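You operate a simulated robot arm through the tools that you are given. There is no shell and no other tool. Be economical: measure what you need, move in short steps, check, and stop when the job is done.

Carry out the task below with a simulated robot arm. There is one attempt and no reset: what you move stays moved.

TASK
Turn the can in the tester plus to plus and test it again.
Fine: it tests at a safe 12 V; switch off whenever the clamp moves, and at the end; the can ends clamped; leave the dial.

The check looks at the end state, three seconds after you hand in, the way a careful person would. Anything else that was tipped, shoved, dropped, spilled or broken makes it a failure.

THE ROBOT
A 6-joint arm with a two-finger parallel gripper, fixed in place. Base frame: the origin is at the foot of the arm, x ahead of it, y to its left, z up; the work surface is at about z = 0. Readings come in m, rad, newtons and seconds.
With the tool pointing down near the work surface it reaches from about 0.14 to 0.58 m from the base axis. Its first joint turns from -1.152 to 1.152 rad. Payload 2.1 kg.
The TCP is the grasp point between the finger pads, 0.03 m short of the fingertips. In the tool frame z runs along the fingers and y along their closing line. Largest opening 0.094 m; finger width 0.028, thickness 0.01; the body of the gripper, 0.05 by 0.096 m, starts 0.055 m behind the TCP.
Orientation is that of the tool frame in the base frame, as a unit quaternion [w, x, y, z]. With the fingers straight down and closing along the base's y, the tool's x points along the base's -x, its y along +y and its z along -z.

THE INTERFACE
- The arm moves only by the tool nudge_tool. Its argument "moves" is a list of rows, each a list of 7 numbers: the shift along the tool's x, y, z in m, then the turn, a rotation vector about the tool's x, y, z in degrees, then the gripper command, from -1 (fully open) to 1 (shut), values between in proportion. In form: [[dx, dy, dz, ax, ay, az, hand], ...]. A call has 1 to 10 rows; each row is the pose to reach, as a shift and turn from the pose commanded when the call began, along the tool's axes at that moment. Each row takes 0.2 s and may step no farther than 0.05 m and 0.15 rad from the row before; otherwise, or with a gripper value out of range, the whole call is refused. A pose out of reach is approached as far as the arm can. The call stops where the force on the tool passes 40 N (or 10 N more than at its start, if that is more) or the arm is blocked; 0.2 s more then pass. The fingers move at their own pace (about 0.072 m/s each) and stop on an object; they squeeze with about 31 N. The grip force told is the motor's: it shows also when the fingers shut on nothing. Time passes only in rows, and 0.2 s behind the last, so rows that repeat a pose let the fingers close. It gives the time, the measured TCP pose, the force on the tool (base axes), the opening and the grip force at its end, in the units of the frame above (readings bear some noise), with the torque about the TCP (base axes, N m) and any sound that the robot's microphone picked up.
- Cameras (640 x 400 px; columns grow to the right, rows downward): "scene" is fixed at [0.0547, -0.367, 0.4899]; the picture's right is [0.81, -0.59, 0.00], its down [-0.30, -0.41, -0.86] and it looks along [0.51, 0.70, -0.50] (base axes); focal length 214 px, centre (320, 200). "wrist" rides on the gripper at [0.076, 0.014, -0.103] in the tool frame; the picture's right is [-0.18, 0.98, 0.00], its down [-0.75, -0.14, -0.64] and it looks along [-0.63, -0.12, 0.77] (tool axes); focal length 243 px, centre (320, 200). There is no depth. A picture from a camera that has moved, and an enlarged one, comes with that camera's place and axes in the base frame and with its lens.
- snapshot(camera): a new picture of that camera. No time passes.
- zoom(camera, box): a new picture of the part [left, top, right, bottom] of that camera's present view, enlarged. No time passes.
- hand_in(): hands the job in; it is judged then, once.

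Go step by step. Nothing tells you positions but the pictures and the camera data: compare them with the known pose of the tool, close in by small moves and look again before you grip or let go. The budget is 120 turns and 68 pictures, counting those below and the enlarged ones. Unless the task says otherwise, let go and move clear before handing in, and close with one line.

The tools are called after "Request:" by a JSON object that holds its "api" and its "payload". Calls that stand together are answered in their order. nudge_tool: Moves the arm, as the interface text tells. Its arguments: {"type":"object","properties":{"moves":{"type":"array"}},"required":["moves"]} The other tools are called the same way: snapshot (camera) takes a picture; zoom (camera, box) takes an enlarged picture of a part of a camera's view; hand_in () hands the job in.

At the start:

```text
t: 0.0
ee_pos: [0.2918, -0.0998, 0.4054]
orientation: [0.002, -0.002, 1.0, 0.0]
wrist_force: [0.0, 0.7, 0.0]
moment: [0.01, 0.03, -0.01]
opening: 0.0943
grip_force: 0.0
```

scene: 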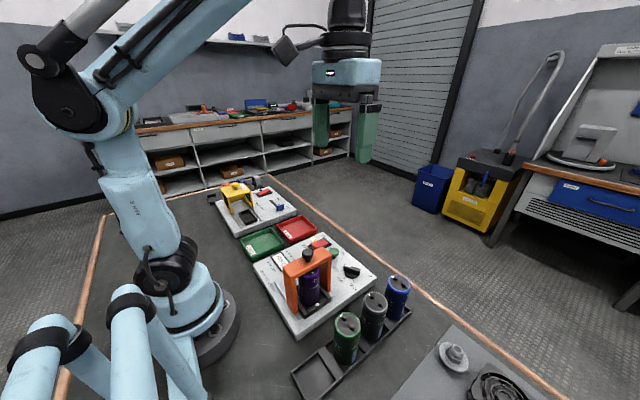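
wrist: 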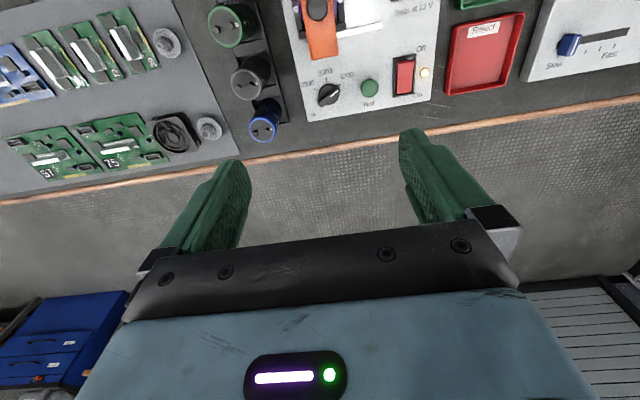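

I see a tester with an orange clamp holding a purple can, a rack with three cans, and trays. I'll zoom in on the tester first.

Request:
{"api": "zoom", "payload": {"camera": "scene", "box": [240, 220, 400, 345]}}

Request:
{"api": "zoom", "payload": {"camera": "wrist", "box": [280, 0, 460, 120]}}

```text
3.20 times, centred on (320, 282) of scene
camera zoom: at [0.0547, -0.367, 0.4899], right [0.81, -0.59, 0.0], down [-0.3, -0.41, -0.86], along [0.51, 0.7, -0.5], focal length 686 px, centre (320, -64)
```

zoom: 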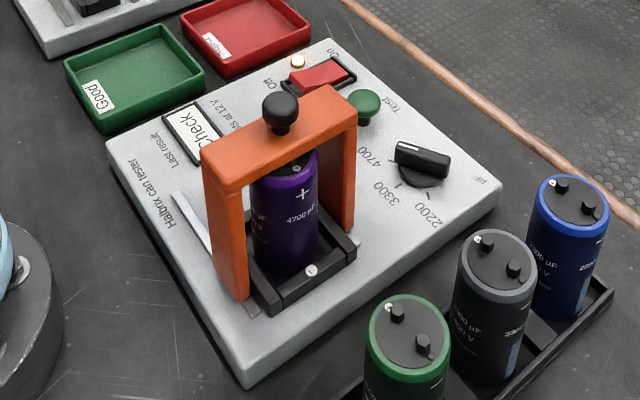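

```text
3.33 times, centred on (370, 60) of wrist
camera zoom: at [0.2168, -0.0857, 0.5061], right [0.18, 0.98, 0.0], down [0.75, -0.14, 0.64], along [0.63, -0.12, -0.77], focal length 809 px, centre (153, 667)
```

zoom: 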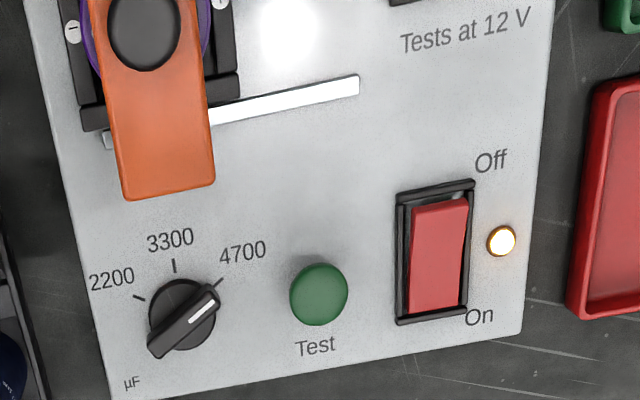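

The dial, test button, rocker (lamp lit, so it is on) and the slide-type clamp are all visible. I'll pull back a little to get the whole tester in the wrist view.

Request:
{"api": "nudge_tool", "payload": {"moves": [[0.04, 0.0, 0, 0, 0, 0, -1], [0.08, 0.0, 0, 0, 0, 0, -1], [0.11, 0.03, 0, 0, 0, 0, -1], [0.11, 0.03, 0, 0, 0, 0, -1]]}}

Request:
{"api": "snapshot", "payload": {"camera": "wrist"}}

```text
t: 1.0
ee_pos: [0.1822, -0.0691, 0.4047]
orientation: [0.002, -0.003, 1.0, 0.001]
wrist_force: [-0.5, -0.5, -0.4]
moment: [-0.03, 0.0, -0.01]
opening: 0.094
grip_force: 0.0
```

```text
63 pictures are left
camera wrist: at [0.1062, -0.0549, 0.5071], right [0.18, 0.98, 0.0], down [0.75, -0.14, 0.64], along [0.63, -0.12, -0.76], focal length 243 px, centre (320, 200)
```

wrist: 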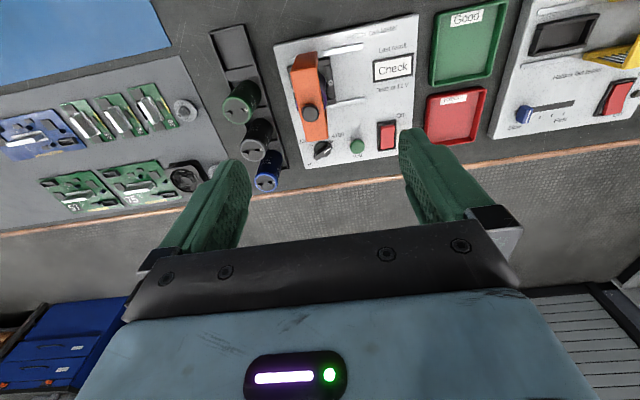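

Request:
{"api": "zoom", "payload": {"camera": "wrist", "box": [260, 10, 440, 180]}}

Request:
{"api": "zoom", "payload": {"camera": "scene", "box": [280, 235, 350, 315]}}

```text
2.35 times, centred on (350, 95) of wrist
camera zoom: at [0.1062, -0.0549, 0.5071], right [0.18, 0.98, 0.0], down [0.75, -0.14, 0.64], along [0.63, -0.12, -0.76], focal length 571 px, centre (249, 447)
```

zoom: 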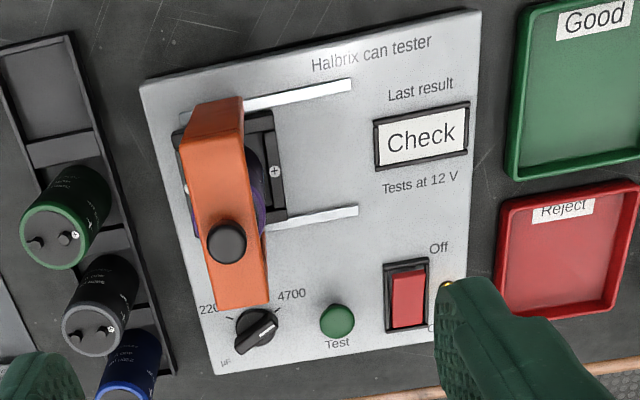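

```text
5.00 times, centred on (315, 275) of scene
camera zoom: at [0.0546, -0.367, 0.4899], right [0.81, -0.59, 0.0], down [-0.3, -0.41, -0.86], along [0.51, 0.7, -0.5], focal length 1072 px, centre (345, -175)
```

zoom: 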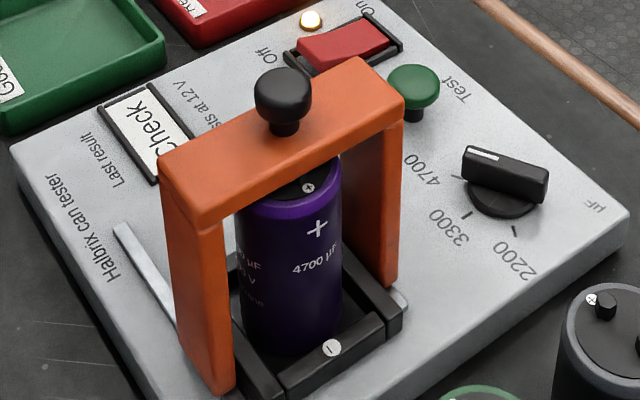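

The cradle's plus is on the +y side, while the can's plus faces -y, so the can needs a 180° turn about vertical. First I'll switch off: with the fingers closed, I go above the Off end of the rocker at about (0.333, 0.037).

Request:
{"api": "nudge_tool", "payload": {"moves": [[-0.038, 0.026, 0, 0, 0, 0, 1], [-0.076, 0.053, 0, 0, 0, 0, 1], [-0.114, 0.08, 0, 0, 0, 0, 1], [-0.151, 0.106, 0, 0, 0, 0, 1], [-0.151, 0.106, 0.045, 0, 0, 0, 1], [-0.151, 0.106, 0.09, 0, 0, 0, 1], [-0.151, 0.106, 0.135, 0, 0, 0, 1], [-0.151, 0.106, 0.18, 0, 0, 0, 1], [-0.151, 0.106, 0.225, 0, 0, 0, 1], [-0.151, 0.106, 0.27, 0, 0, 0, 1]]}}

Request:
{"api": "snapshot", "payload": {"camera": "wrist"}}

Request:
{"api": "zoom", "payload": {"camera": "scene", "box": [250, 180, 410, 300]}}

```text
t: 3.2
ee_pos: [0.3336, 0.0366, 0.1308]
orientation: [0.002, -0.002, 1.0, 0.0]
wrist_force: [0.1, -0.3, 0.3]
moment: [-0.04, 0.0, 0.01]
opening: 0.0
grip_force: 31.1
```

```text
60 pictures are left
camera wrist: at [0.2579, 0.0505, 0.2333], right [0.18, 0.98, 0.0], down [0.75, -0.14, 0.64], along [0.63, -0.12, -0.76], focal length 243 px, centre (320, 200)
```

wrist: 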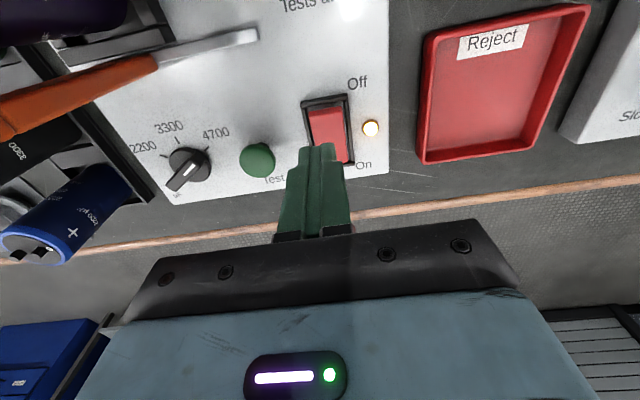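

```text
3.33 times, centred on (330, 240) of scene
camera zoom: at [0.0547, -0.367, 0.4899], right [0.81, -0.59, 0.0], down [-0.3, -0.41, -0.86], along [0.51, 0.7, -0.5], focal length 715 px, centre (287, 67)
```

zoom: 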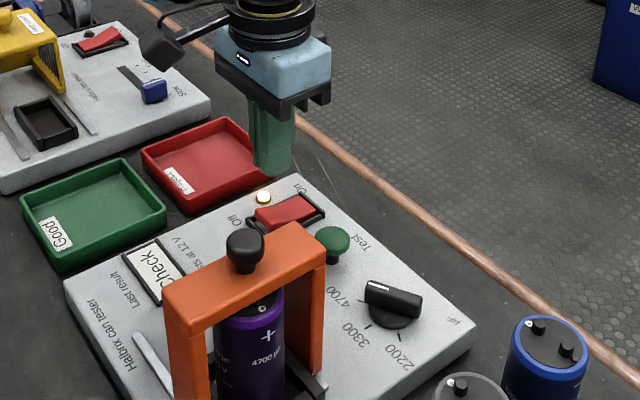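

The fingertip is just above the rocker's Off end. I'll go down in small steps until it presses.

Request:
{"api": "nudge_tool", "payload": {"moves": [[0.004, 0.004, 0.02, 0, 0, 0, 1], [0.004, 0.004, 0.035, 0, 0, 0, 1], [0.004, 0.004, 0.042, 0, 0, 0, 1], [0.004, 0.004, 0.047, 0, 0, 0, 1], [0.004, 0.004, 0.051, 0, 0, 0, 1], [0.004, 0.004, 0.055, 0, 0, 0, 1]]}}

Request:
{"api": "zoom", "payload": {"camera": "wrist", "box": [240, 60, 440, 200]}}

```text
t: 4.6
ee_pos: [0.3289, 0.0398, 0.0804]
orientation: [0.002, -0.002, 1.0, 0.0]
wrist_force: [-0.5, -0.1, 0.4]
moment: [-0.01, 0.02, 0.0]
opening: 0.0
grip_force: 30.6
```

```text
2.86 times, centred on (340, 130) of wrist
camera zoom: at [0.254, 0.0543, 0.1812], right [0.18, 0.98, 0.0], down [0.75, -0.14, 0.64], along [0.63, -0.12, -0.77], focal length 693 px, centre (263, 400)
```

zoom: 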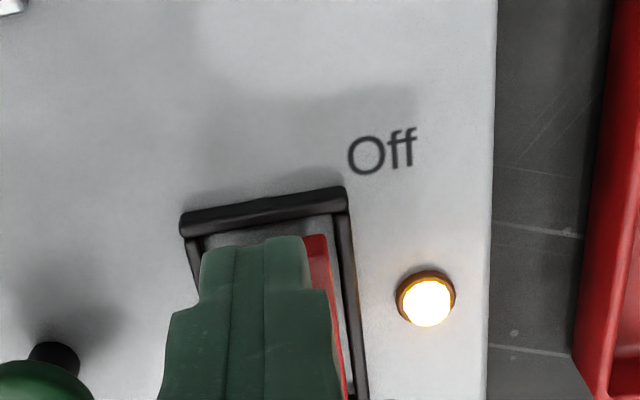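

No contact yet. I'll keep pressing gently.

Request:
{"api": "nudge_tool", "payload": {"moves": [[0, 0.003, 0.003, 0, 0, 0, 1], [0, 0.003, 0.006, 0, 0, 0, 1], [0, 0.003, 0.009, 0, 0, 0, 1], [0, 0.003, 0.012, 0, 0, 0, 1]]}}

Request:
{"api": "zoom", "payload": {"camera": "wrist", "box": [240, 60, 440, 200]}}

```text
t: 5.5
ee_pos: [0.3291, 0.0444, 0.0706]
orientation: [0.0, -0.003, 1.0, 0.001]
wrist_force: [-1.9, 0.1, 11.8]
moment: [-0.01, -0.08, 0.04]
opening: 0.0
grip_force: 31.0
heard: click
stopped in row 4: the force on the tool passed its limit at 60 N (the readings are from after the stop); the commanded pose is now the measured one
```

```text
2.86 times, centred on (340, 130) of wrist
camera zoom: at [0.2539, 0.0576, 0.1728], right [0.18, 0.98, 0.0], down [0.75, -0.14, 0.64], along [0.63, -0.12, -0.77], focal length 693 px, centre (263, 400)
```

zoom: 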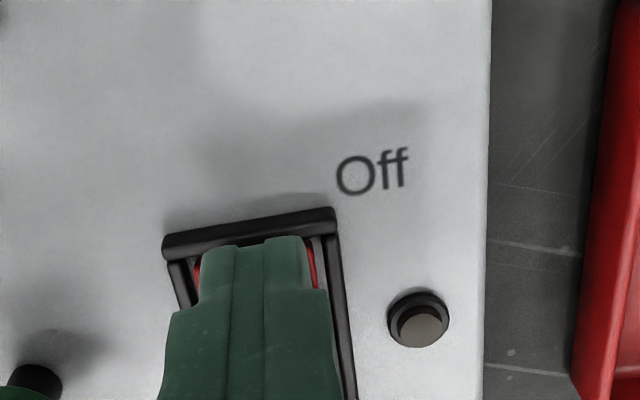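

It clicked and the lamp is out. Next I rise and go above the clamp's knob at about (0.227, -0.091).

Request:
{"api": "nudge_tool", "payload": {"moves": [[0, 0, -0.045, 0, 0, 0, 1], [0, 0, -0.09, 0, 0, 0, 1], [0, 0, -0.135, 0, 0, 0, 1], [0, 0, -0.18, 0, 0, 0, 0], [0.025, -0.034, -0.18, 0, 0, 0, 0], [0.05, -0.068, -0.18, 0, 0, 0, 0], [0.075, -0.102, -0.18, 0, 0, 0, 0], [0.1, -0.135, -0.18, 0, 0, 0, 0], [0.1, -0.135, -0.18, 0, 0, 0, 0]]}}

Request:
{"api": "snapshot", "payload": {"camera": "wrist"}}

Request:
{"api": "zoom", "payload": {"camera": "scene", "box": [230, 160, 390, 300]}}

```text
t: 7.5
ee_pos: [0.231, -0.0932, 0.2496]
orientation: [0.0, -0.002, 1.0, 0.001]
wrist_force: [-0.2, -0.1, -0.2]
moment: [-0.03, 0.01, 0.02]
opening: 0.0468
grip_force: 0.1
```

```text
56 pictures are left
camera wrist: at [0.1557, -0.08, 0.3524], right [0.18, 0.98, 0.0], down [0.75, -0.14, 0.64], along [0.63, -0.12, -0.77], focal length 243 px, centre (320, 200)
```

wrist: 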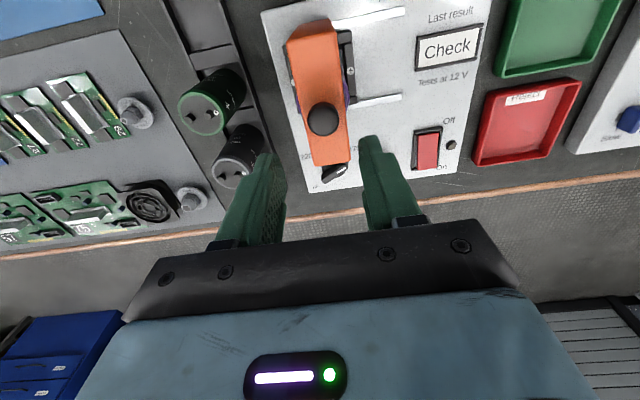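

```text
2.86 times, centred on (310, 230) of scene
camera zoom: at [0.0546, -0.367, 0.4899], right [0.81, -0.59, 0.0], down [-0.3, -0.41, -0.86], along [0.51, 0.7, -0.5], focal length 613 px, centre (349, 114)
```

zoom: 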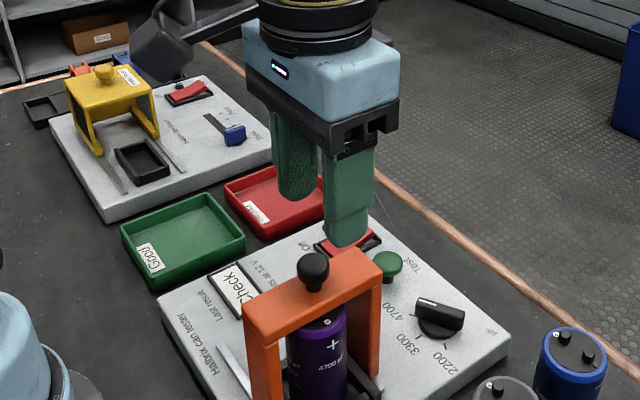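

The knob is at about (0.228, -0.090), centre z about 0.165. I'll lower with the fingers open on either side of it and look.

Request:
{"api": "nudge_tool", "payload": {"moves": [[0.003, 0.003, 0.03, 0, 0, 0, 0], [0.003, 0.003, 0.057, 0, 0, 0, 0], [0.003, 0.003, 0.057, 0, 0, 0, 0]]}}

Request:
{"api": "snapshot", "payload": {"camera": "wrist"}}

Request:
{"api": "zoom", "payload": {"camera": "scene", "box": [260, 190, 380, 300]}}

```text
t: 8.3
ee_pos: [0.2268, -0.0894, 0.1924]
orientation: [0.0, -0.002, 1.0, 0.0]
wrist_force: [-0.1, 0.1, -0.5]
moment: [-0.01, 0.01, 0.0]
opening: 0.0471
grip_force: 0.0
```

```text
54 pictures are left
camera wrist: at [0.1525, -0.0755, 0.2953], right [0.18, 0.98, 0.0], down [0.75, -0.14, 0.64], along [0.63, -0.12, -0.77], focal length 243 px, centre (320, 200)
```

wrist: 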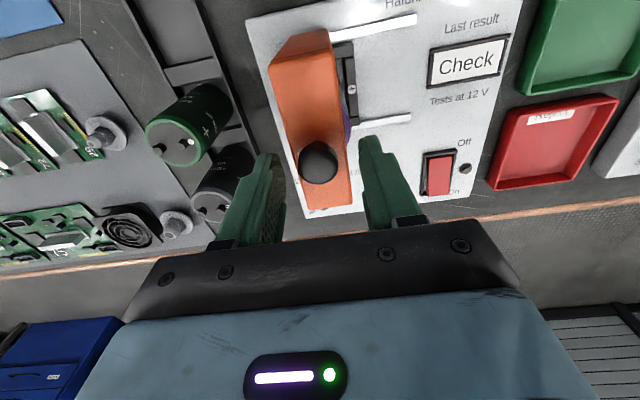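

```text
3.64 times, centred on (320, 245) of scene
camera zoom: at [0.0547, -0.367, 0.4899], right [0.81, -0.59, 0.0], down [-0.3, -0.41, -0.86], along [0.51, 0.7, -0.5], focal length 780 px, centre (320, 36)
```

zoom: 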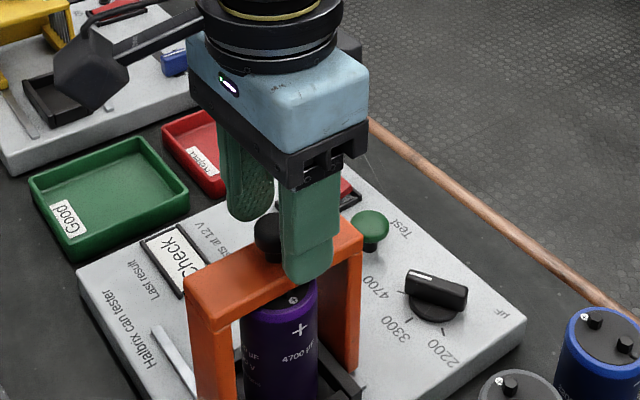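

The knob sits between the fingers. I'll lower slightly and close on it.

Request:
{"api": "nudge_tool", "payload": {"moves": [[0, 0, 0.01, 0, 0, 0, 0], [0, 0, 0.016, 0, 0, 0, 0], [0, 0, 0.016, 0, 0, 0, 0.6], [0, 0, 0.016, 0, 0, 0, 1], [0, 0, 0.016, 0, 0, 0, 1]]}}

Request:
{"api": "zoom", "payload": {"camera": "scene", "box": [260, 190, 380, 300]}}

```text
t: 9.5
ee_pos: [0.2276, -0.0882, 0.179]
orientation: [0.001, -0.001, 1.0, 0.0]
wrist_force: [1.0, 0.1, 0.4]
moment: [-0.04, 0.12, -0.46]
opening: 0.0359
grip_force: 44.7
```

```text
3.64 times, centred on (320, 245) of scene
camera zoom: at [0.0547, -0.367, 0.4899], right [0.81, -0.59, 0.0], down [-0.3, -0.41, -0.86], along [0.51, 0.7, -0.5], focal length 780 px, centre (320, 36)
```

zoom: 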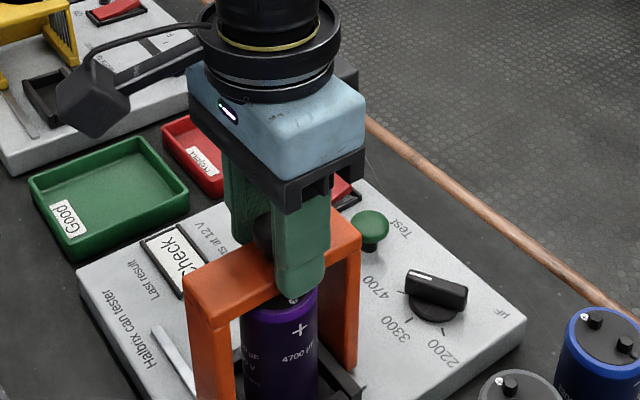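

Fingers hold the clamp (0.036 m wide). I'll slide it in +y in small steps.

Request:
{"api": "nudge_tool", "payload": {"moves": [[0, 0.006, 0, 0, 0, 0, 1], [0, 0.014, 0, 0, 0, 0, 1], [0, 0.022, 0, 0, 0, 0, 1], [0, 0.03, 0, 0, 0, 0, 1], [0, 0.03, 0, 0, 0, 0, 1]]}}

Request:
{"api": "zoom", "payload": {"camera": "scene", "box": [240, 190, 400, 320]}}

```text
t: 10.7
ee_pos: [0.2266, -0.0589, 0.1779]
orientation: [0.001, -0.001, 1.0, 0.0]
wrist_force: [7.1, -1.7, -16.0]
moment: [-0.24, -0.65, -0.4]
opening: 0.0356
grip_force: 44.8
```

```text
3.08 times, centred on (320, 255) of scene
camera zoom: at [0.0547, -0.367, 0.4899], right [0.81, -0.59, 0.0], down [-0.3, -0.41, -0.86], along [0.51, 0.7, -0.5], focal length 660 px, centre (320, 31)
```

zoom: 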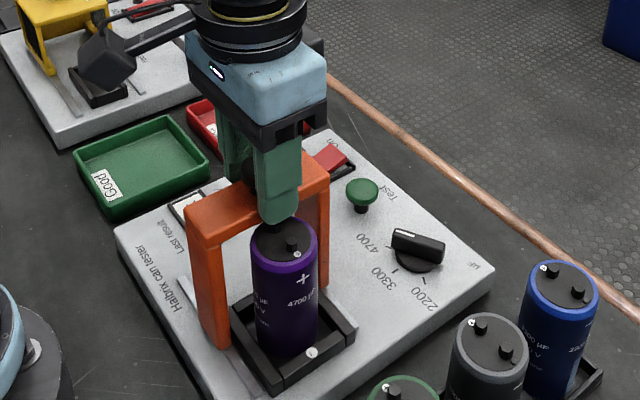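

The clamp slides freely and the can is coming clear. I'll go on to the end of its travel.

Request:
{"api": "nudge_tool", "payload": {"moves": [[0, 0.008, 0.001, 0, 0, 0, 1], [0, 0.016, 0.001, 0, 0, 0, 1], [0, 0.024, 0.001, 0, 0, 0, 1], [0, 0.032, 0.001, 0, 0, 0, 1], [0, 0.038, 0.001, 0, 0, 0, 1], [0, 0.042, 0.001, 0, 0, 0, 1], [0, 0.046, 0.001, 0, 0, 0, 1]]}}

Request:
{"api": "zoom", "payload": {"camera": "scene", "box": [240, 190, 400, 320]}}

```text
t: 12.0
ee_pos: [0.226, -0.024, 0.1765]
orientation: [0.0, 0.0, 1.0, -0.007]
wrist_force: [-1.2, -3.2, 2.7]
moment: [0.08, -0.16, 0.09]
opening: 0.0359
grip_force: 45.0
stopped in row 6: the force on the tool passed its limit at 47 N (the readings are from after the stop); the commanded pose is now the measured one
```

```text
3.08 times, centred on (320, 255) of scene
camera zoom: at [0.0547, -0.367, 0.4899], right [0.81, -0.59, 0.0], down [-0.3, -0.41, -0.86], along [0.51, 0.7, -0.5], focal length 660 px, centre (320, 31)
```

zoom: 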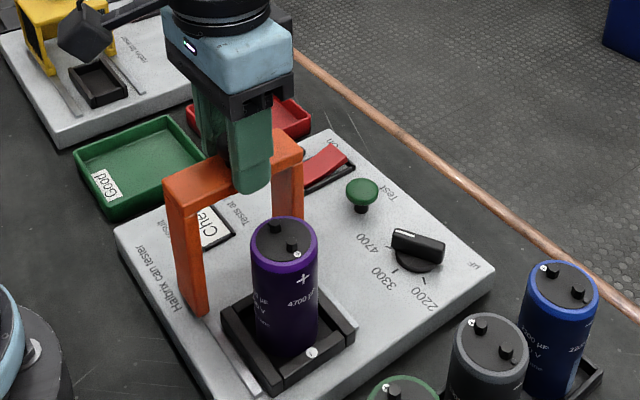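

The clamp is at its end stop and the can is free. I'll release and rise, then start turning the tool about vertical so the fingers close along x.

Request:
{"api": "nudge_tool", "payload": {"moves": [[0, 0, 0, 0, 0, 0, 0], [0, 0, 0, 0, 0, 0, 0], [0, 0, -0.03, 0, 0, 0, 0], [0, 0, -0.07, 0, 0, 0, 0], [0, -0.03, -0.1, 0, 0, 0, 0], [0, -0.065, -0.1, 0, 0, 0, 0], [0, -0.065, -0.1, 0, 0, 0, 0]]}}

Request:
{"api": "nudge_tool", "payload": {"moves": [[0, 0, 0, 0, 0, 8.5, 0], [0, 0, 0, 0, 0, 17, 0], [0, 0, 0, 0, 0, 25.5, 0], [0, 0, 0, 0, 0, 34, 0], [0, 0, 0, 0, 0, 42.5, 0], [0, 0, 0, 0, 0, 51, 0], [0, 0, 0, 0, 0, 59.5, 0], [0, 0, 0, 0, 0, 68, 0], [0, 0, 0, 0, 0, 76.5, 0], [0, 0, 0, 0, 0, 85, 0]]}}

Request:
{"api": "snapshot", "payload": {"camera": "wrist"}}

Request:
{"api": "snapshot", "payload": {"camera": "scene"}}

```text
t: 13.6
ee_pos: [0.2263, -0.0891, 0.2768]
orientation: [0.0, -0.001, 1.0, -0.008]
wrist_force: [-0.6, -0.2, 0.2]
moment: [0.03, -0.01, 0.02]
opening: 0.047
grip_force: 0.0
```

```text
t: 15.8
ee_pos: [0.2265, -0.0868, 0.2774]
orientation: [0.005, 0.676, 0.737, -0.006]
wrist_force: [0.5, 0.3, 0.4]
moment: [-0.02, 0.0, -0.03]
opening: 0.0469
grip_force: 0.2
```

```text
49 pictures are left
camera wrist: at [0.235, -0.0087, 0.379], right [0.99, -0.1, 0.0], down [-0.08, -0.75, 0.65], along [-0.06, -0.65, -0.76], focal length 243 px, centre (320, 200)
```

wrist: 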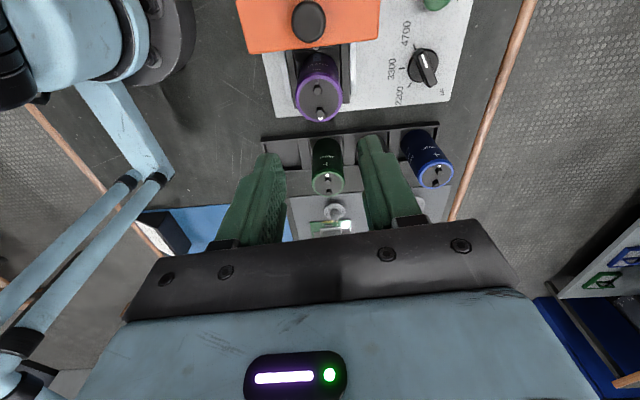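

```text
48 pictures are left
```

scene: 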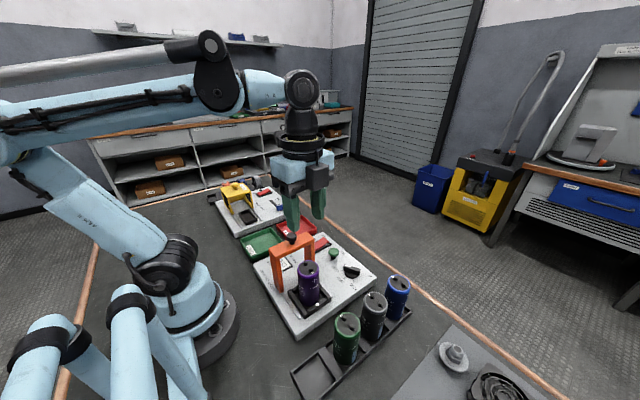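

The can is at about (0.228, -0.086), its top at z about 0.129, and its plus terminal faces -y. I'll finish the 90° turn, open wider, and come down to just above the can.

Request:
{"api": "nudge_tool", "payload": {"moves": [[0.001, 0.001, 0.03, 0, 0, 5, -0.5], [0.001, 0.001, 0.065, 0, 0, 5, -0.5], [0.001, 0.001, 0.097, 0, 0, 5, -0.5], [0.001, 0.001, 0.097, 0, 0, 5, -0.5]]}}

Request:
{"api": "snapshot", "payload": {"camera": "wrist"}}

Request:
{"api": "zoom", "payload": {"camera": "scene", "box": [240, 190, 400, 320]}}

```text
t: 16.8
ee_pos: [0.227, -0.0877, 0.1802]
orientation: [0.005, 0.707, 0.707, -0.005]
wrist_force: [-0.3, 0.4, 0.0]
moment: [-0.01, -0.03, -0.01]
opening: 0.0704
grip_force: 0.1
```

```text
47 pictures are left
camera wrist: at [0.2426, -0.0112, 0.2815], right [0.98, -0.18, 0.0], down [-0.14, -0.74, 0.65], along [-0.12, -0.64, -0.76], focal length 243 px, centre (320, 200)
```

wrist: 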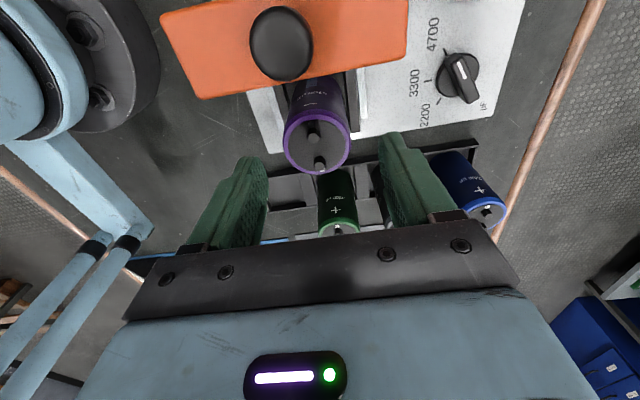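

```text
3.08 times, centred on (320, 255) of scene
camera zoom: at [0.0547, -0.367, 0.4899], right [0.81, -0.59, 0.0], down [-0.3, -0.41, -0.86], along [0.51, 0.7, -0.5], focal length 660 px, centre (320, 31)
```

zoom: 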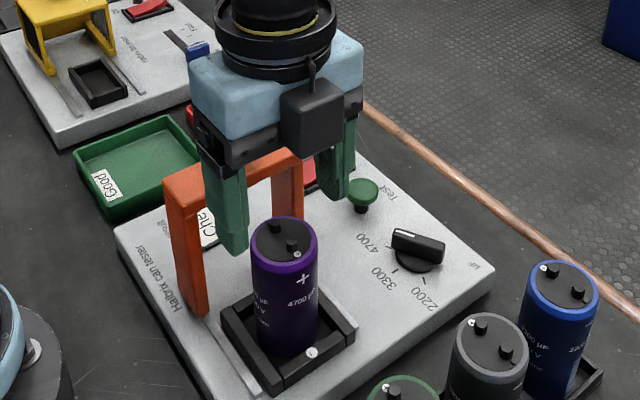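

The fingers straddle the can in x. I'll lower to a grip height of about 0.117 and close.

Request:
{"api": "nudge_tool", "payload": {"moves": [[0.001, 0, 0.02, 0, 0, 0, -0.5], [0.001, 0, 0.04, 0, 0, 0, -0.5], [0.001, 0, 0.063, 0, 0, 0, -0.5], [0.001, 0, 0.063, 0, 0, 0, -0.5]]}}

Request:
{"api": "zoom", "payload": {"camera": "scene", "box": [240, 190, 400, 320]}}

```text
t: 17.8
ee_pos: [0.2267, -0.0864, 0.1185]
orientation: [0.006, 0.707, 0.707, -0.005]
wrist_force: [0.5, 0.6, -0.2]
moment: [0.02, 0.0, -0.01]
opening: 0.0706
grip_force: 0.0
```

```text
3.08 times, centred on (320, 255) of scene
camera zoom: at [0.0547, -0.367, 0.4899], right [0.81, -0.59, 0.0], down [-0.3, -0.41, -0.86], along [0.51, 0.7, -0.5], focal length 660 px, centre (320, 31)
```

zoom: 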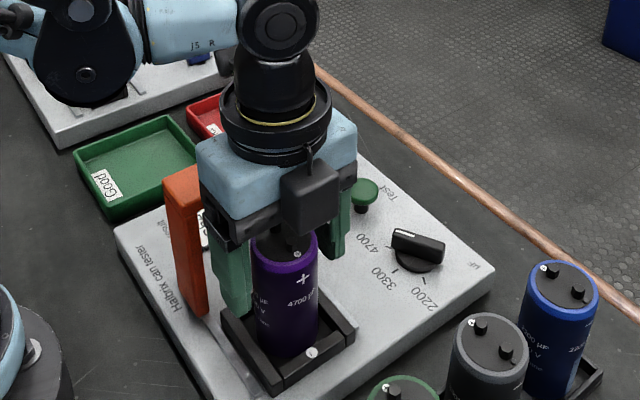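

The fingers are well placed around the can. I'll take out a slight 0.9° tool tilt, then close.

Request:
{"api": "nudge_tool", "payload": {"moves": [[0, 0.001, 0, 0, 0.9, 0, -0.5], [0, 0.001, 0, 0, 0.9, 0, -0.2], [0, 0.001, 0, 0, 0.9, 0, 0.1], [0, 0.001, 0, 0, 0.9, 0, 0.5], [0, 0.001, 0, 0, 0.9, 0, 1], [0, 0.001, 0, 0, 0.9, 0, 1]]}}

Request:
{"api": "nudge_tool", "payload": {"moves": [[0, 0, -0.01, 0, 0, 0, 1], [0, 0, -0.03, 0, 0, 0, 1], [0, 0, -0.05, 0, 0, 0, 1], [0, 0, -0.05, 0, 0, 0, 1]]}}

Request:
{"api": "zoom", "payload": {"camera": "scene", "box": [240, 190, 400, 320]}}

```text
t: 19.2
ee_pos: [0.2279, -0.0859, 0.1189]
orientation: [0.0, 0.708, 0.706, 0.0]
wrist_force: [-0.3, 0.2, -0.3]
moment: [0.0, 0.02, 0.0]
opening: 0.0485
grip_force: 31.2
```

```text
t: 20.2
ee_pos: [0.2268, -0.0864, 0.1695]
orientation: [0.0, 0.707, 0.707, -0.001]
wrist_force: [-0.2, 0.0, -3.4]
moment: [-0.01, -0.01, 0.0]
opening: 0.0486
grip_force: 31.1
```

```text
3.08 times, centred on (320, 255) of scene
camera zoom: at [0.0547, -0.367, 0.4899], right [0.81, -0.59, 0.0], down [-0.3, -0.41, -0.86], along [0.51, 0.7, -0.5], focal length 660 px, centre (320, 31)
```

zoom: 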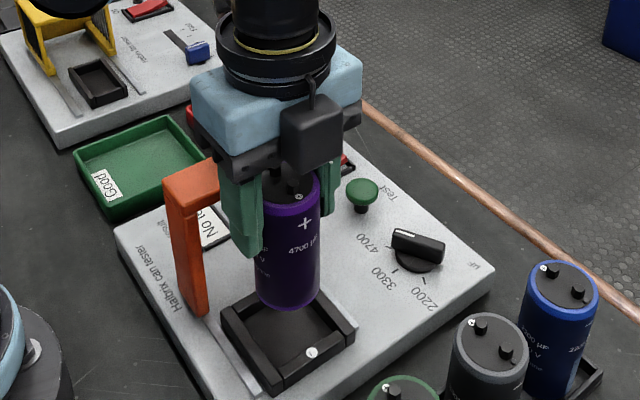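

The can is lifted clear, with 3.4 N of load. I'll raise it a bit more and turn it -180° about vertical.

Request:
{"api": "nudge_tool", "payload": {"moves": [[0, 0, -0.03, 0, 0, 0, 1], [0, 0, -0.06, 0, 0, 0, 1], [0, 0, -0.06, 0, 0, -8, 1], [0, 0, -0.06, 0, 0, -16, 1], [0, 0, -0.06, 0, 0, -24, 1], [0, 0, -0.06, 0, 0, -32, 1], [0, 0, -0.06, 0, 0, -40, 1], [0, 0, -0.06, 0, 0, -48, 1], [0, 0, -0.06, 0, 0, -56, 1], [0, 0, -0.06, 0, 0, -60, 1]]}}

Request:
{"api": "nudge_tool", "payload": {"moves": [[0, 0, 0, 0, 0, -8, 1], [0, 0, 0, 0, 0, -16, 1], [0, 0, 0, 0, 0, -24, 1], [0, 0, 0, 0, 0, -32, 1], [0, 0, 0, 0, 0, -40, 1], [0, 0, 0, 0, 0, -48, 1], [0, 0, 0, 0, 0, -56, 1], [0, 0, 0, 0, 0, -60, 1], [0, 0, 0, 0, 0, -60, 1]]}}

Request:
{"api": "nudge_tool", "payload": {"moves": [[0, 0, 0, 0, 0, -8, 1], [0, 0, 0, 0, 0, -16, 1], [0, 0, 0, 0, 0, -24, 1], [0, 0, 0, 0, 0, -32, 1], [0, 0, 0, 0, 0, -40, 1], [0, 0, 0, 0, 0, -48, 1], [0, 0, 0, 0, 0, -56, 1], [0, 0, 0, 0, 0, -60, 1], [0, 0, 0, 0, 0, -60, 1]]}}

Request:
{"api": "zoom", "payload": {"camera": "scene", "box": [240, 190, 400, 320]}}

Request:
{"api": "snapshot", "payload": {"camera": "wrist"}}

```text
t: 22.4
ee_pos: [0.2285, -0.0881, 0.2281]
orientation: [0.001, 0.258, 0.966, 0.0]
wrist_force: [-0.3, 0.3, -3.4]
moment: [-0.02, 0.01, -0.01]
opening: 0.0484
grip_force: 31.1
```

```text
t: 24.4
ee_pos: [0.2283, -0.0868, 0.2273]
orientation: [0.0, -0.259, 0.966, -0.001]
wrist_force: [0.4, -0.3, -3.0]
moment: [-0.03, 0.01, 0.02]
opening: 0.0484
grip_force: 31.0
```

```text
t: 26.4
ee_pos: [0.2296, -0.0877, 0.2285]
orientation: [0.0, 0.708, -0.706, 0.0]
wrist_force: [0.0, -0.5, -3.2]
moment: [0.0, 0.0, 0.01]
opening: 0.048
grip_force: 31.1
```

```text
3.08 times, centred on (320, 255) of scene
camera zoom: at [0.0547, -0.367, 0.4899], right [0.81, -0.59, 0.0], down [-0.3, -0.41, -0.86], along [0.51, 0.7, -0.5], focal length 660 px, centre (320, 31)
```

zoom: 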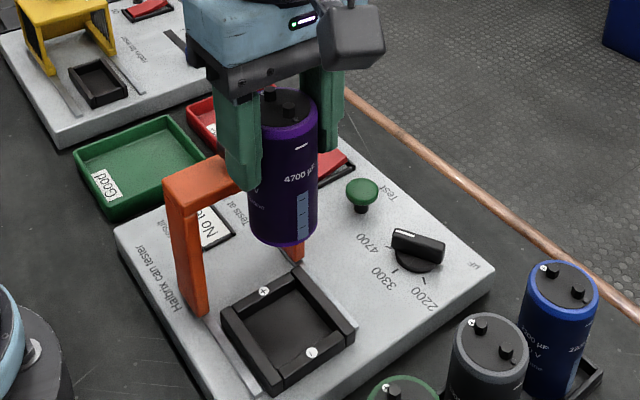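

```text
42 pictures are left
camera wrist: at [0.2157, -0.1639, 0.3302], right [-0.98, 0.18, 0.0], down [0.14, 0.75, 0.64], along [0.12, 0.63, -0.77], focal length 243 px, centre (320, 200)
```

wrist: 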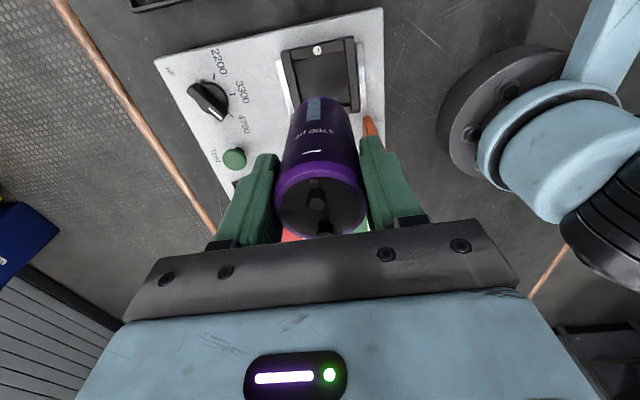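

The can is now turned, its stripe (minus) side facing -y. I'll go down to just above the cradle and check alignment.

Request:
{"api": "nudge_tool", "payload": {"moves": [[0.002, 0, 0.03, 0, 0, 0, 1], [0.002, 0, 0.06, 0, 0, 0, 1], [0.002, 0, 0.08, 0, 0, 0, 1], [0.002, 0, 0.08, 0, 0, 0, 1]]}}

Request:
{"api": "zoom", "payload": {"camera": "scene", "box": [260, 220, 370, 320]}}

Request:
{"api": "snapshot", "payload": {"camera": "wrist"}}

```text
t: 27.4
ee_pos: [0.229, -0.0891, 0.1502]
orientation: [-0.001, 0.707, -0.707, 0.0]
wrist_force: [-0.6, -0.1, -2.9]
moment: [0.02, -0.01, -0.02]
opening: 0.0479
grip_force: 30.8
```

```text
4.00 times, centred on (315, 270) of scene
camera zoom: at [0.0547, -0.367, 0.4899], right [0.81, -0.59, 0.0], down [-0.3, -0.41, -0.86], along [0.51, 0.7, -0.5], focal length 858 px, centre (340, -80)
```

zoom: 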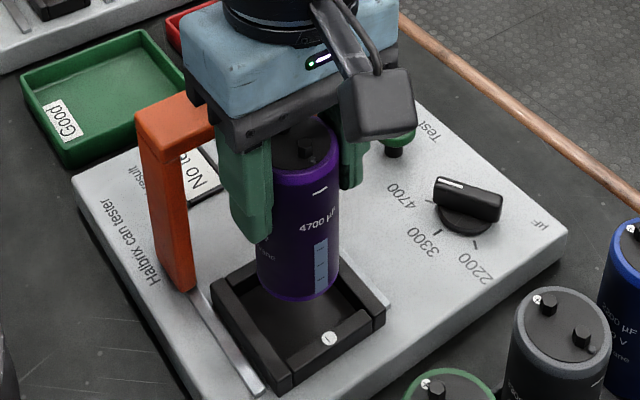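

```text
40 pictures are left
camera wrist: at [0.2155, -0.1655, 0.2517], right [-0.98, 0.18, 0.0], down [0.14, 0.75, 0.64], along [0.12, 0.63, -0.77], focal length 243 px, centre (320, 200)
```

wrist: 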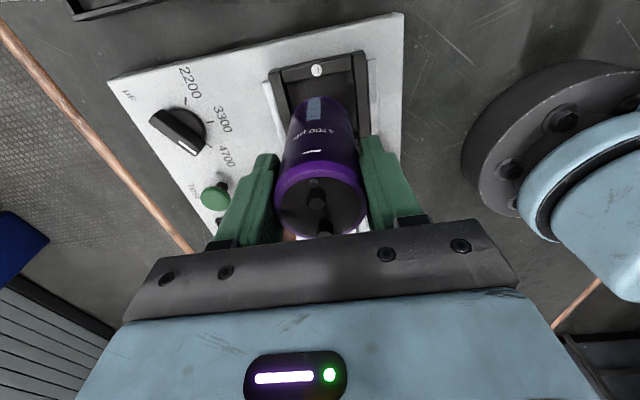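

It lines up with the cradle. I'll lower slowly to the seat height.

Request:
{"api": "nudge_tool", "payload": {"moves": [[0, 0, 0.007, 0, 0, 0, 1], [0, 0, 0.013, 0, 0, 0, 1], [0, 0, 0.018, 0, 0, 0, 1], [0, 0, 0.023, 0, 0, 0, 1], [0, 0, 0.027, 0, 0, 0, 1], [0, 0, 0.03, 0, 0, 0, 1], [0, 0, 0.03, 0, 0, 0, 1]]}}

Request:
{"api": "zoom", "payload": {"camera": "scene", "box": [260, 220, 370, 320]}}

```text
t: 29.0
ee_pos: [0.2279, -0.089, 0.1188]
orientation: [-0.001, 0.708, -0.707, -0.001]
wrist_force: [-2.3, 7.3, 24.5]
moment: [0.15, 0.0, 0.0]
opening: 0.0475
grip_force: 31.4
```

```text
4.00 times, centred on (315, 270) of scene
camera zoom: at [0.0546, -0.367, 0.49], right [0.81, -0.59, 0.0], down [-0.3, -0.41, -0.86], along [0.51, 0.7, -0.5], focal length 858 px, centre (340, -80)
```

zoom: 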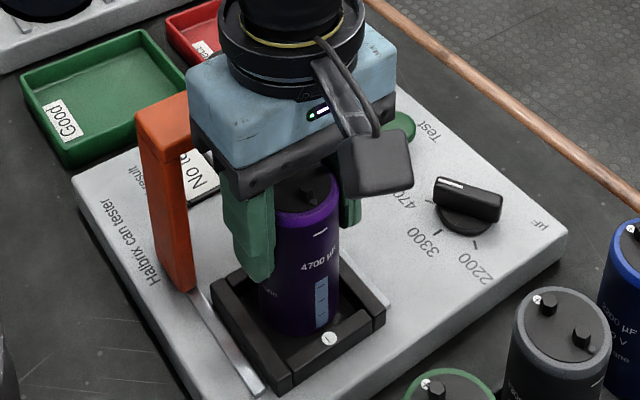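

It's seated at the same height, with light pressure. I'll ease off by a millimetre, release and rise.

Request:
{"api": "nudge_tool", "payload": {"moves": [[-0.001, 0, -0.001, 0, 0, 0, 1], [-0.001, 0, -0.001, 0, 0, 0, 0], [-0.001, 0, -0.001, 0, 0, 0, -0.5], [-0.001, 0, -0.001, 0, 0, 0, -0.5], [-0.001, 0, -0.03, 0, 0, 0, -0.5], [-0.001, 0, -0.07, 0, 0, 0, -0.5], [-0.001, 0, -0.11, 0, 0, 0, -0.5], [-0.001, 0, -0.15, 0, 0, 0, -0.5], [-0.001, 0, -0.15, 0, 0, 0, -0.5]]}}

Request:
{"api": "zoom", "payload": {"camera": "scene", "box": [260, 220, 370, 320]}}

Request:
{"api": "snapshot", "payload": {"camera": "wrist"}}

```text
t: 31.0
ee_pos: [0.2283, -0.0882, 0.2695]
orientation: [0.0, 0.707, -0.707, 0.0]
wrist_force: [-1.0, 0.2, 0.0]
moment: [-0.01, -0.01, -0.02]
opening: 0.0704
grip_force: 0.1
```

```text
4.00 times, centred on (315, 270) of scene
camera zoom: at [0.0547, -0.367, 0.4899], right [0.81, -0.59, 0.0], down [-0.3, -0.41, -0.86], along [0.51, 0.7, -0.5], focal length 858 px, centre (340, -80)
```

zoom: 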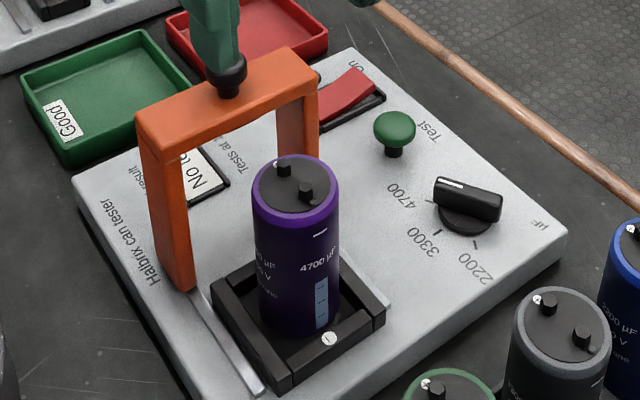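

```text
37 pictures are left
camera wrist: at [0.2154, -0.165, 0.3713], right [-0.98, 0.18, 0.0], down [0.14, 0.75, 0.64], along [0.12, 0.63, -0.77], focal length 243 px, centre (320, 200)
```

wrist: 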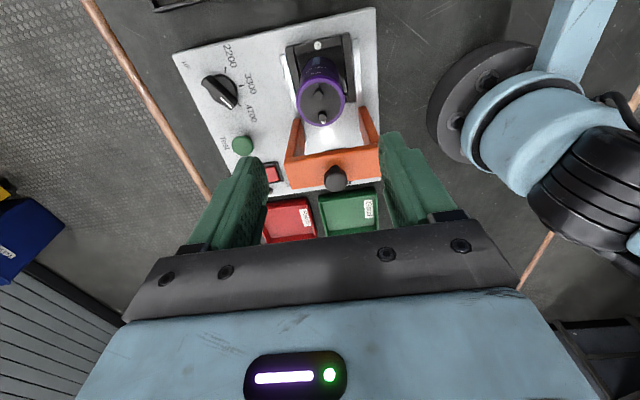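

The can stands seated, plus toward the cradle's plus. I'll turn the tool back and go above the knob to slide the clamp home (the switch is still off).

Request:
{"api": "nudge_tool", "payload": {"moves": [[0, 0, 0, 0, 0, 8.5, 0], [0, 0, 0, 0, 0, 17, 0], [0, 0, 0, 0, 0, 25.5, 0], [0, 0, 0, 0, 0, 34, 0], [0, 0, 0, 0, 0, 42.5, 0], [-0.01, 0, 0, 0, 0, 51, 0], [-0.025, 0, 0, 0, 0, 59.5, 0], [-0.04, 0, 0, 0, 0, 68, 0], [-0.055, 0.001, 0, 0, 0, 76.5, 0], [-0.064, 0.002, 0, 0, 0, 85, 0]]}}

Request:
{"api": "nudge_tool", "payload": {"moves": [[0, 0, 0, 0, 0, 5, 0], [0, 0, 0, 0, 0, 5, 0]]}}

Request:
{"api": "snapshot", "payload": {"camera": "wrist"}}

```text
t: 33.2
ee_pos: [0.2268, -0.0243, 0.2695]
orientation: [0.0, -0.043, 0.999, 0.001]
wrist_force: [0.7, 0.3, 0.6]
moment: [0.01, 0.01, 0.0]
opening: 0.0471
grip_force: 0.0
```

```text
t: 33.8
ee_pos: [0.2254, -0.0229, 0.2667]
orientation: [0.0, 0.001, 1.0, 0.0]
wrist_force: [0.6, 0.0, 0.5]
moment: [0.01, 0.03, 0.01]
opening: 0.047
grip_force: 0.0
```

```text
36 pictures are left
camera wrist: at [0.1516, -0.0099, 0.3702], right [0.18, 0.98, 0.0], down [0.75, -0.14, 0.64], along [0.63, -0.12, -0.77], focal length 243 px, centre (320, 200)
```

wrist: 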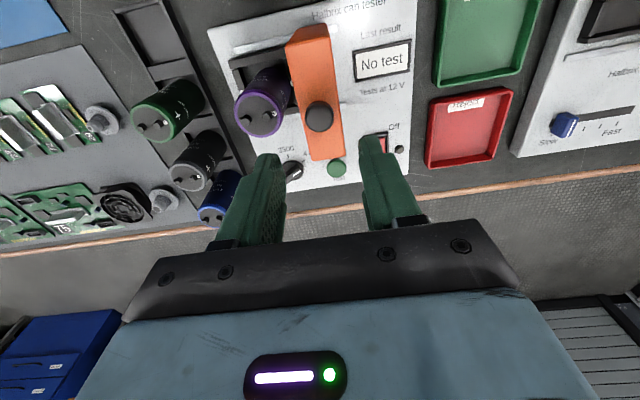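

Aligned above the knob. I'll lower to the earlier grip height and close.

Request:
{"api": "nudge_tool", "payload": {"moves": [[0, -0.001, 0.03, 0, 0, 0, 0], [0, -0.001, 0.06, 0, 0, 0, 0], [0, -0.001, 0.08, 0, 0, 0, 0], [0, -0.001, 0.091, 0, 0, 0, 0], [0, -0.001, 0.091, 0, 0, 0, 0.5], [0, -0.001, 0.091, 0, 0, 0, 1], [0, -0.001, 0.091, 0, 0, 0, 1]]}}

Request:
{"api": "nudge_tool", "payload": {"moves": [[0, -0.006, 0, 0, 0, 0, 1], [0, -0.014, 0, 0, 0, 0, 1], [0, -0.022, 0, 0, 0, 0, 1], [0, -0.03, 0, 0, 0, 0, 1], [0, -0.038, 0, 0, 0, 0, 1], [0, -0.046, 0, 0, 0, 0, 1], [0, -0.046, 0, 0, 0, 0, 1]]}}

Request:
{"api": "zoom", "payload": {"camera": "scene", "box": [260, 220, 370, 320]}}

```text
t: 35.4
ee_pos: [0.2252, -0.0237, 0.1773]
orientation: [0.0, 0.0, 1.0, 0.001]
wrist_force: [-1.3, 2.4, 2.1]
moment: [0.3, 0.22, -0.02]
opening: 0.0359
grip_force: 45.3
```

```text
t: 37.0
ee_pos: [0.2265, -0.0714, 0.1773]
orientation: [-0.001, 0.0, 1.0, 0.0]
wrist_force: [-14.7, 0.3, 6.0]
moment: [0.05, 1.09, 0.09]
opening: 0.0354
grip_force: 44.7
```

```text
4.00 times, centred on (315, 270) of scene
camera zoom: at [0.0546, -0.367, 0.4899], right [0.81, -0.59, 0.0], down [-0.3, -0.41, -0.86], along [0.51, 0.7, -0.5], focal length 858 px, centre (340, -80)
```

zoom: 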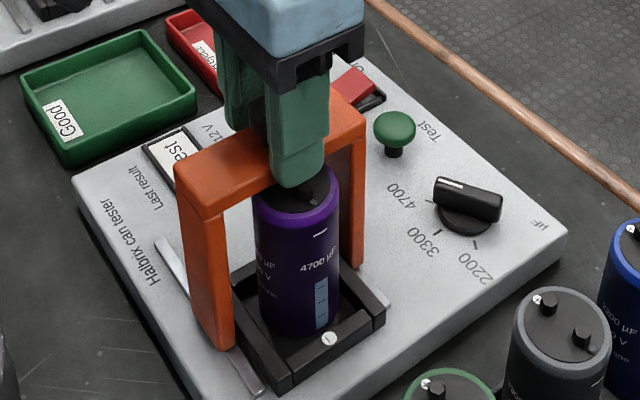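

Sliding well with the can steady. I'll go the remaining ~17 mm to the home stop.

Request:
{"api": "nudge_tool", "payload": {"moves": [[0.001, -0.006, 0, 0, 0, 0, 1], [0.001, -0.011, 0, 0, 0, 0, 1], [0.001, -0.015, 0, 0, 0, 0, 1], [0.001, -0.018, 0, 0, 0, 0, 1], [0.001, -0.021, 0, 0, 0, 0, 1]]}}

Request:
{"api": "zoom", "payload": {"camera": "scene", "box": [260, 220, 370, 320]}}

```text
t: 38.2
ee_pos: [0.2252, -0.091, 0.1786]
orientation: [0.0, -0.002, 1.0, 0.005]
wrist_force: [-5.9, 28.0, 21.7]
moment: [0.23, 0.51, -0.8]
opening: 0.0357
grip_force: 44.8
```

```text
4.00 times, centred on (315, 270) of scene
camera zoom: at [0.0546, -0.3669, 0.49], right [0.81, -0.59, 0.0], down [-0.3, -0.41, -0.86], along [0.51, 0.7, -0.5], focal length 858 px, centre (340, -80)
```

zoom: 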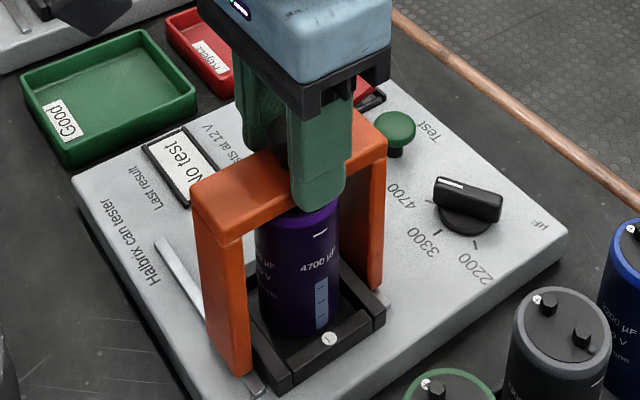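

The home stop is reached. I'll release, rise, and check that the clamp is back in its original place.

Request:
{"api": "nudge_tool", "payload": {"moves": [[0, 0.001, 0, 0, 0, 0, 1], [0, 0.001, 0, 0, 0, 0, 0], [0, 0.001, 0, 0, 0, 0, 0], [0, 0.001, -0.03, 0, 0, 0, 0], [0, 0.001, -0.07, 0, 0, 0, 0], [-0.035, 0.034, -0.07, 0, 0, 0, 1], [-0.07, 0.067, -0.07, 0, 0, 0, 1], [-0.105, 0.1, -0.07, 0, 0, 0, 1], [-0.14, 0.133, -0.07, 0, 0, 0, 1], [-0.14, 0.133, -0.07, 0, 0, 0, 1]]}}

Request:
{"api": "zoom", "payload": {"camera": "scene", "box": [280, 235, 350, 315]}}

Request:
{"api": "snapshot", "payload": {"camera": "wrist"}}

```text
t: 40.4
ee_pos: [0.3668, 0.0373, 0.2456]
orientation: [0.0, 0.0, 1.0, -0.001]
wrist_force: [0.3, 0.3, 0.3]
moment: [-0.04, -0.02, 0.02]
opening: 0.0
grip_force: 31.0
```

```text
5.00 times, centred on (315, 275) of scene
camera zoom: at [0.0547, -0.367, 0.4899], right [0.81, -0.59, 0.0], down [-0.3, -0.41, -0.86], along [0.51, 0.7, -0.5], focal length 1072 px, centre (345, -175)
```

zoom: 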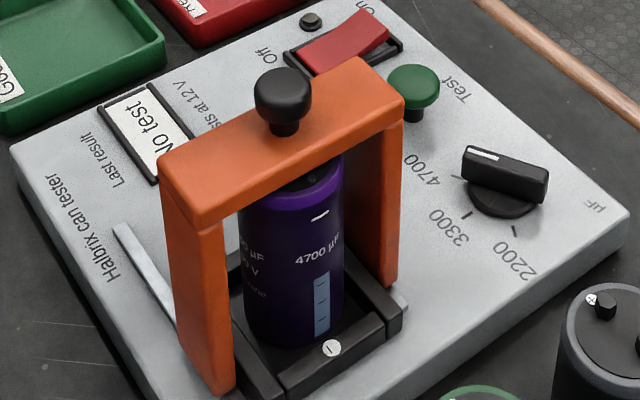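

```text
32 pictures are left
camera wrist: at [0.2921, 0.052, 0.349], right [0.18, 0.98, 0.0], down [0.75, -0.14, 0.64], along [0.63, -0.12, -0.77], focal length 243 px, centre (320, 200)
```

wrist: 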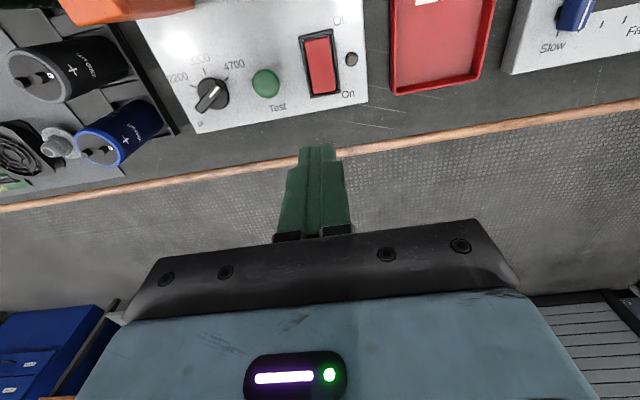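

The clamp is back in exactly its original place, and the can reads minus to minus. Now I press the On end of the rocker.

Request:
{"api": "nudge_tool", "payload": {"moves": [[0, 0.004, 0.045, 0, 0, 0, 1], [0, 0.004, 0.09, 0, 0, 0, 1], [0, 0.004, 0.13, 0, 0, 0, 1], [0, 0.004, 0.15, 0, 0, 0, 1], [0, 0.004, 0.158, 0, 0, 0, 1], [0, 0.004, 0.163, 0, 0, 0, 1], [0, 0.004, 0.167, 0, 0, 0, 1], [0, 0.004, 0.171, 0, 0, 0, 1], [0, 0.004, 0.174, 0, 0, 0, 1], [0, 0.004, 0.177, 0, 0, 0, 1]]}}

Request:
{"api": "snapshot", "payload": {"camera": "wrist"}}

```text
t: 42.6
ee_pos: [0.3654, 0.0463, 0.0721]
orientation: [-0.002, -0.001, 1.0, 0.0]
wrist_force: [-0.3, 0.8, 10.5]
moment: [0.01, 0.16, -0.03]
opening: 0.0
grip_force: 31.2
stopped in row 10: the force on the tool passed its limit at 58 N (the readings are from after the stop); the commanded pose is now the measured one
```

```text
31 pictures are left
camera wrist: at [0.2903, 0.0593, 0.1746], right [0.18, 0.98, 0.0], down [0.76, -0.14, 0.64], along [0.63, -0.12, -0.77], focal length 243 px, centre (320, 200)
```

wrist: 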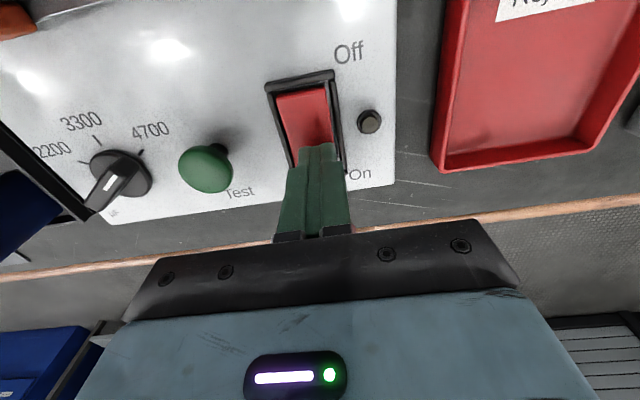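

No click: the fingertip probably caught the frame at the rocker's end. I'll lift, move 6 mm inward and 3 mm to the side, and press again.

Request:
{"api": "nudge_tool", "payload": {"moves": [[0, 0, -0.02, 0, 0, 0, 1], [0.006, -0.0035, -0.02, 0, 0, 0, 1], [0.006, -0.0035, -0.02, 0, 0, 0, 1]]}}

Request:
{"api": "zoom", "payload": {"camera": "wrist", "box": [240, 60, 440, 200]}}

```text
t: 43.4
ee_pos: [0.3588, 0.0422, 0.0916]
orientation: [-0.003, -0.001, 1.0, -0.001]
wrist_force: [0.2, -0.6, 0.2]
moment: [0.02, -0.01, 0.05]
opening: 0.0
grip_force: 30.8
```

```text
2.86 times, centred on (340, 130) of wrist
camera zoom: at [0.284, 0.056, 0.1943], right [0.18, 0.98, 0.0], down [0.76, -0.14, 0.64], along [0.63, -0.12, -0.77], focal length 693 px, centre (263, 400)
```

zoom: 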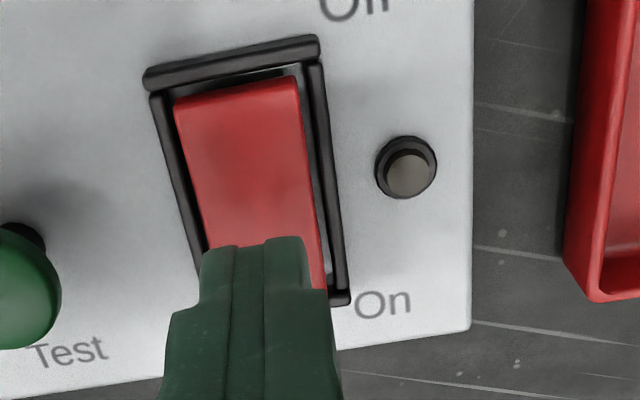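

The tip is now centred on the rocker. Pressing.

Request:
{"api": "nudge_tool", "payload": {"moves": [[-0.001, 0.001, 0.007, 0, 0, 0, 1], [-0.001, 0.001, 0.012, 0, 0, 0, 1], [-0.001, 0.001, 0.015, 0, 0, 0, 1], [-0.001, 0.001, 0.018, 0, 0, 0, 1], [-0.001, 0.001, 0.021, 0, 0, 0, 1], [-0.001, 0.001, 0.024, 0, 0, 0, 1], [-0.001, 0.001, 0.027, 0, 0, 0, 1]]}}

Request:
{"api": "zoom", "payload": {"camera": "wrist", "box": [240, 60, 440, 200]}}

```text
t: 44.7
ee_pos: [0.3599, 0.044, 0.0726]
orientation: [-0.002, 0.0, 1.0, 0.001]
wrist_force: [-1.1, 1.1, 9.0]
moment: [0.0, 0.08, -0.08]
opening: 0.0
grip_force: 31.3
stopped in row 6: the force on the tool passed its limit at 55 N (the readings are from after the stop); the commanded pose is now the measured one
```

```text
2.86 times, centred on (340, 130) of wrist
camera zoom: at [0.285, 0.057, 0.1748], right [0.18, 0.98, 0.0], down [0.76, -0.14, 0.64], along [0.63, -0.12, -0.77], focal length 693 px, centre (263, 400)
```

zoom: 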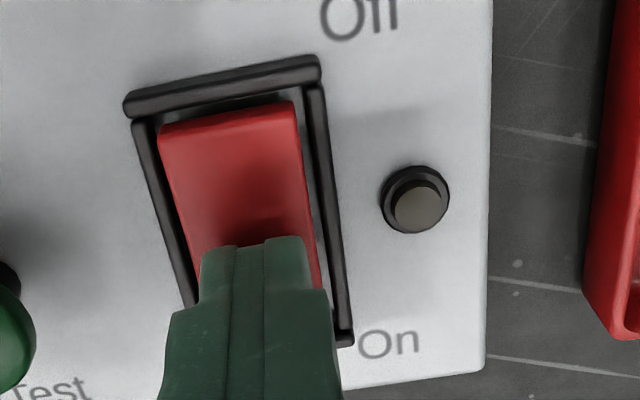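

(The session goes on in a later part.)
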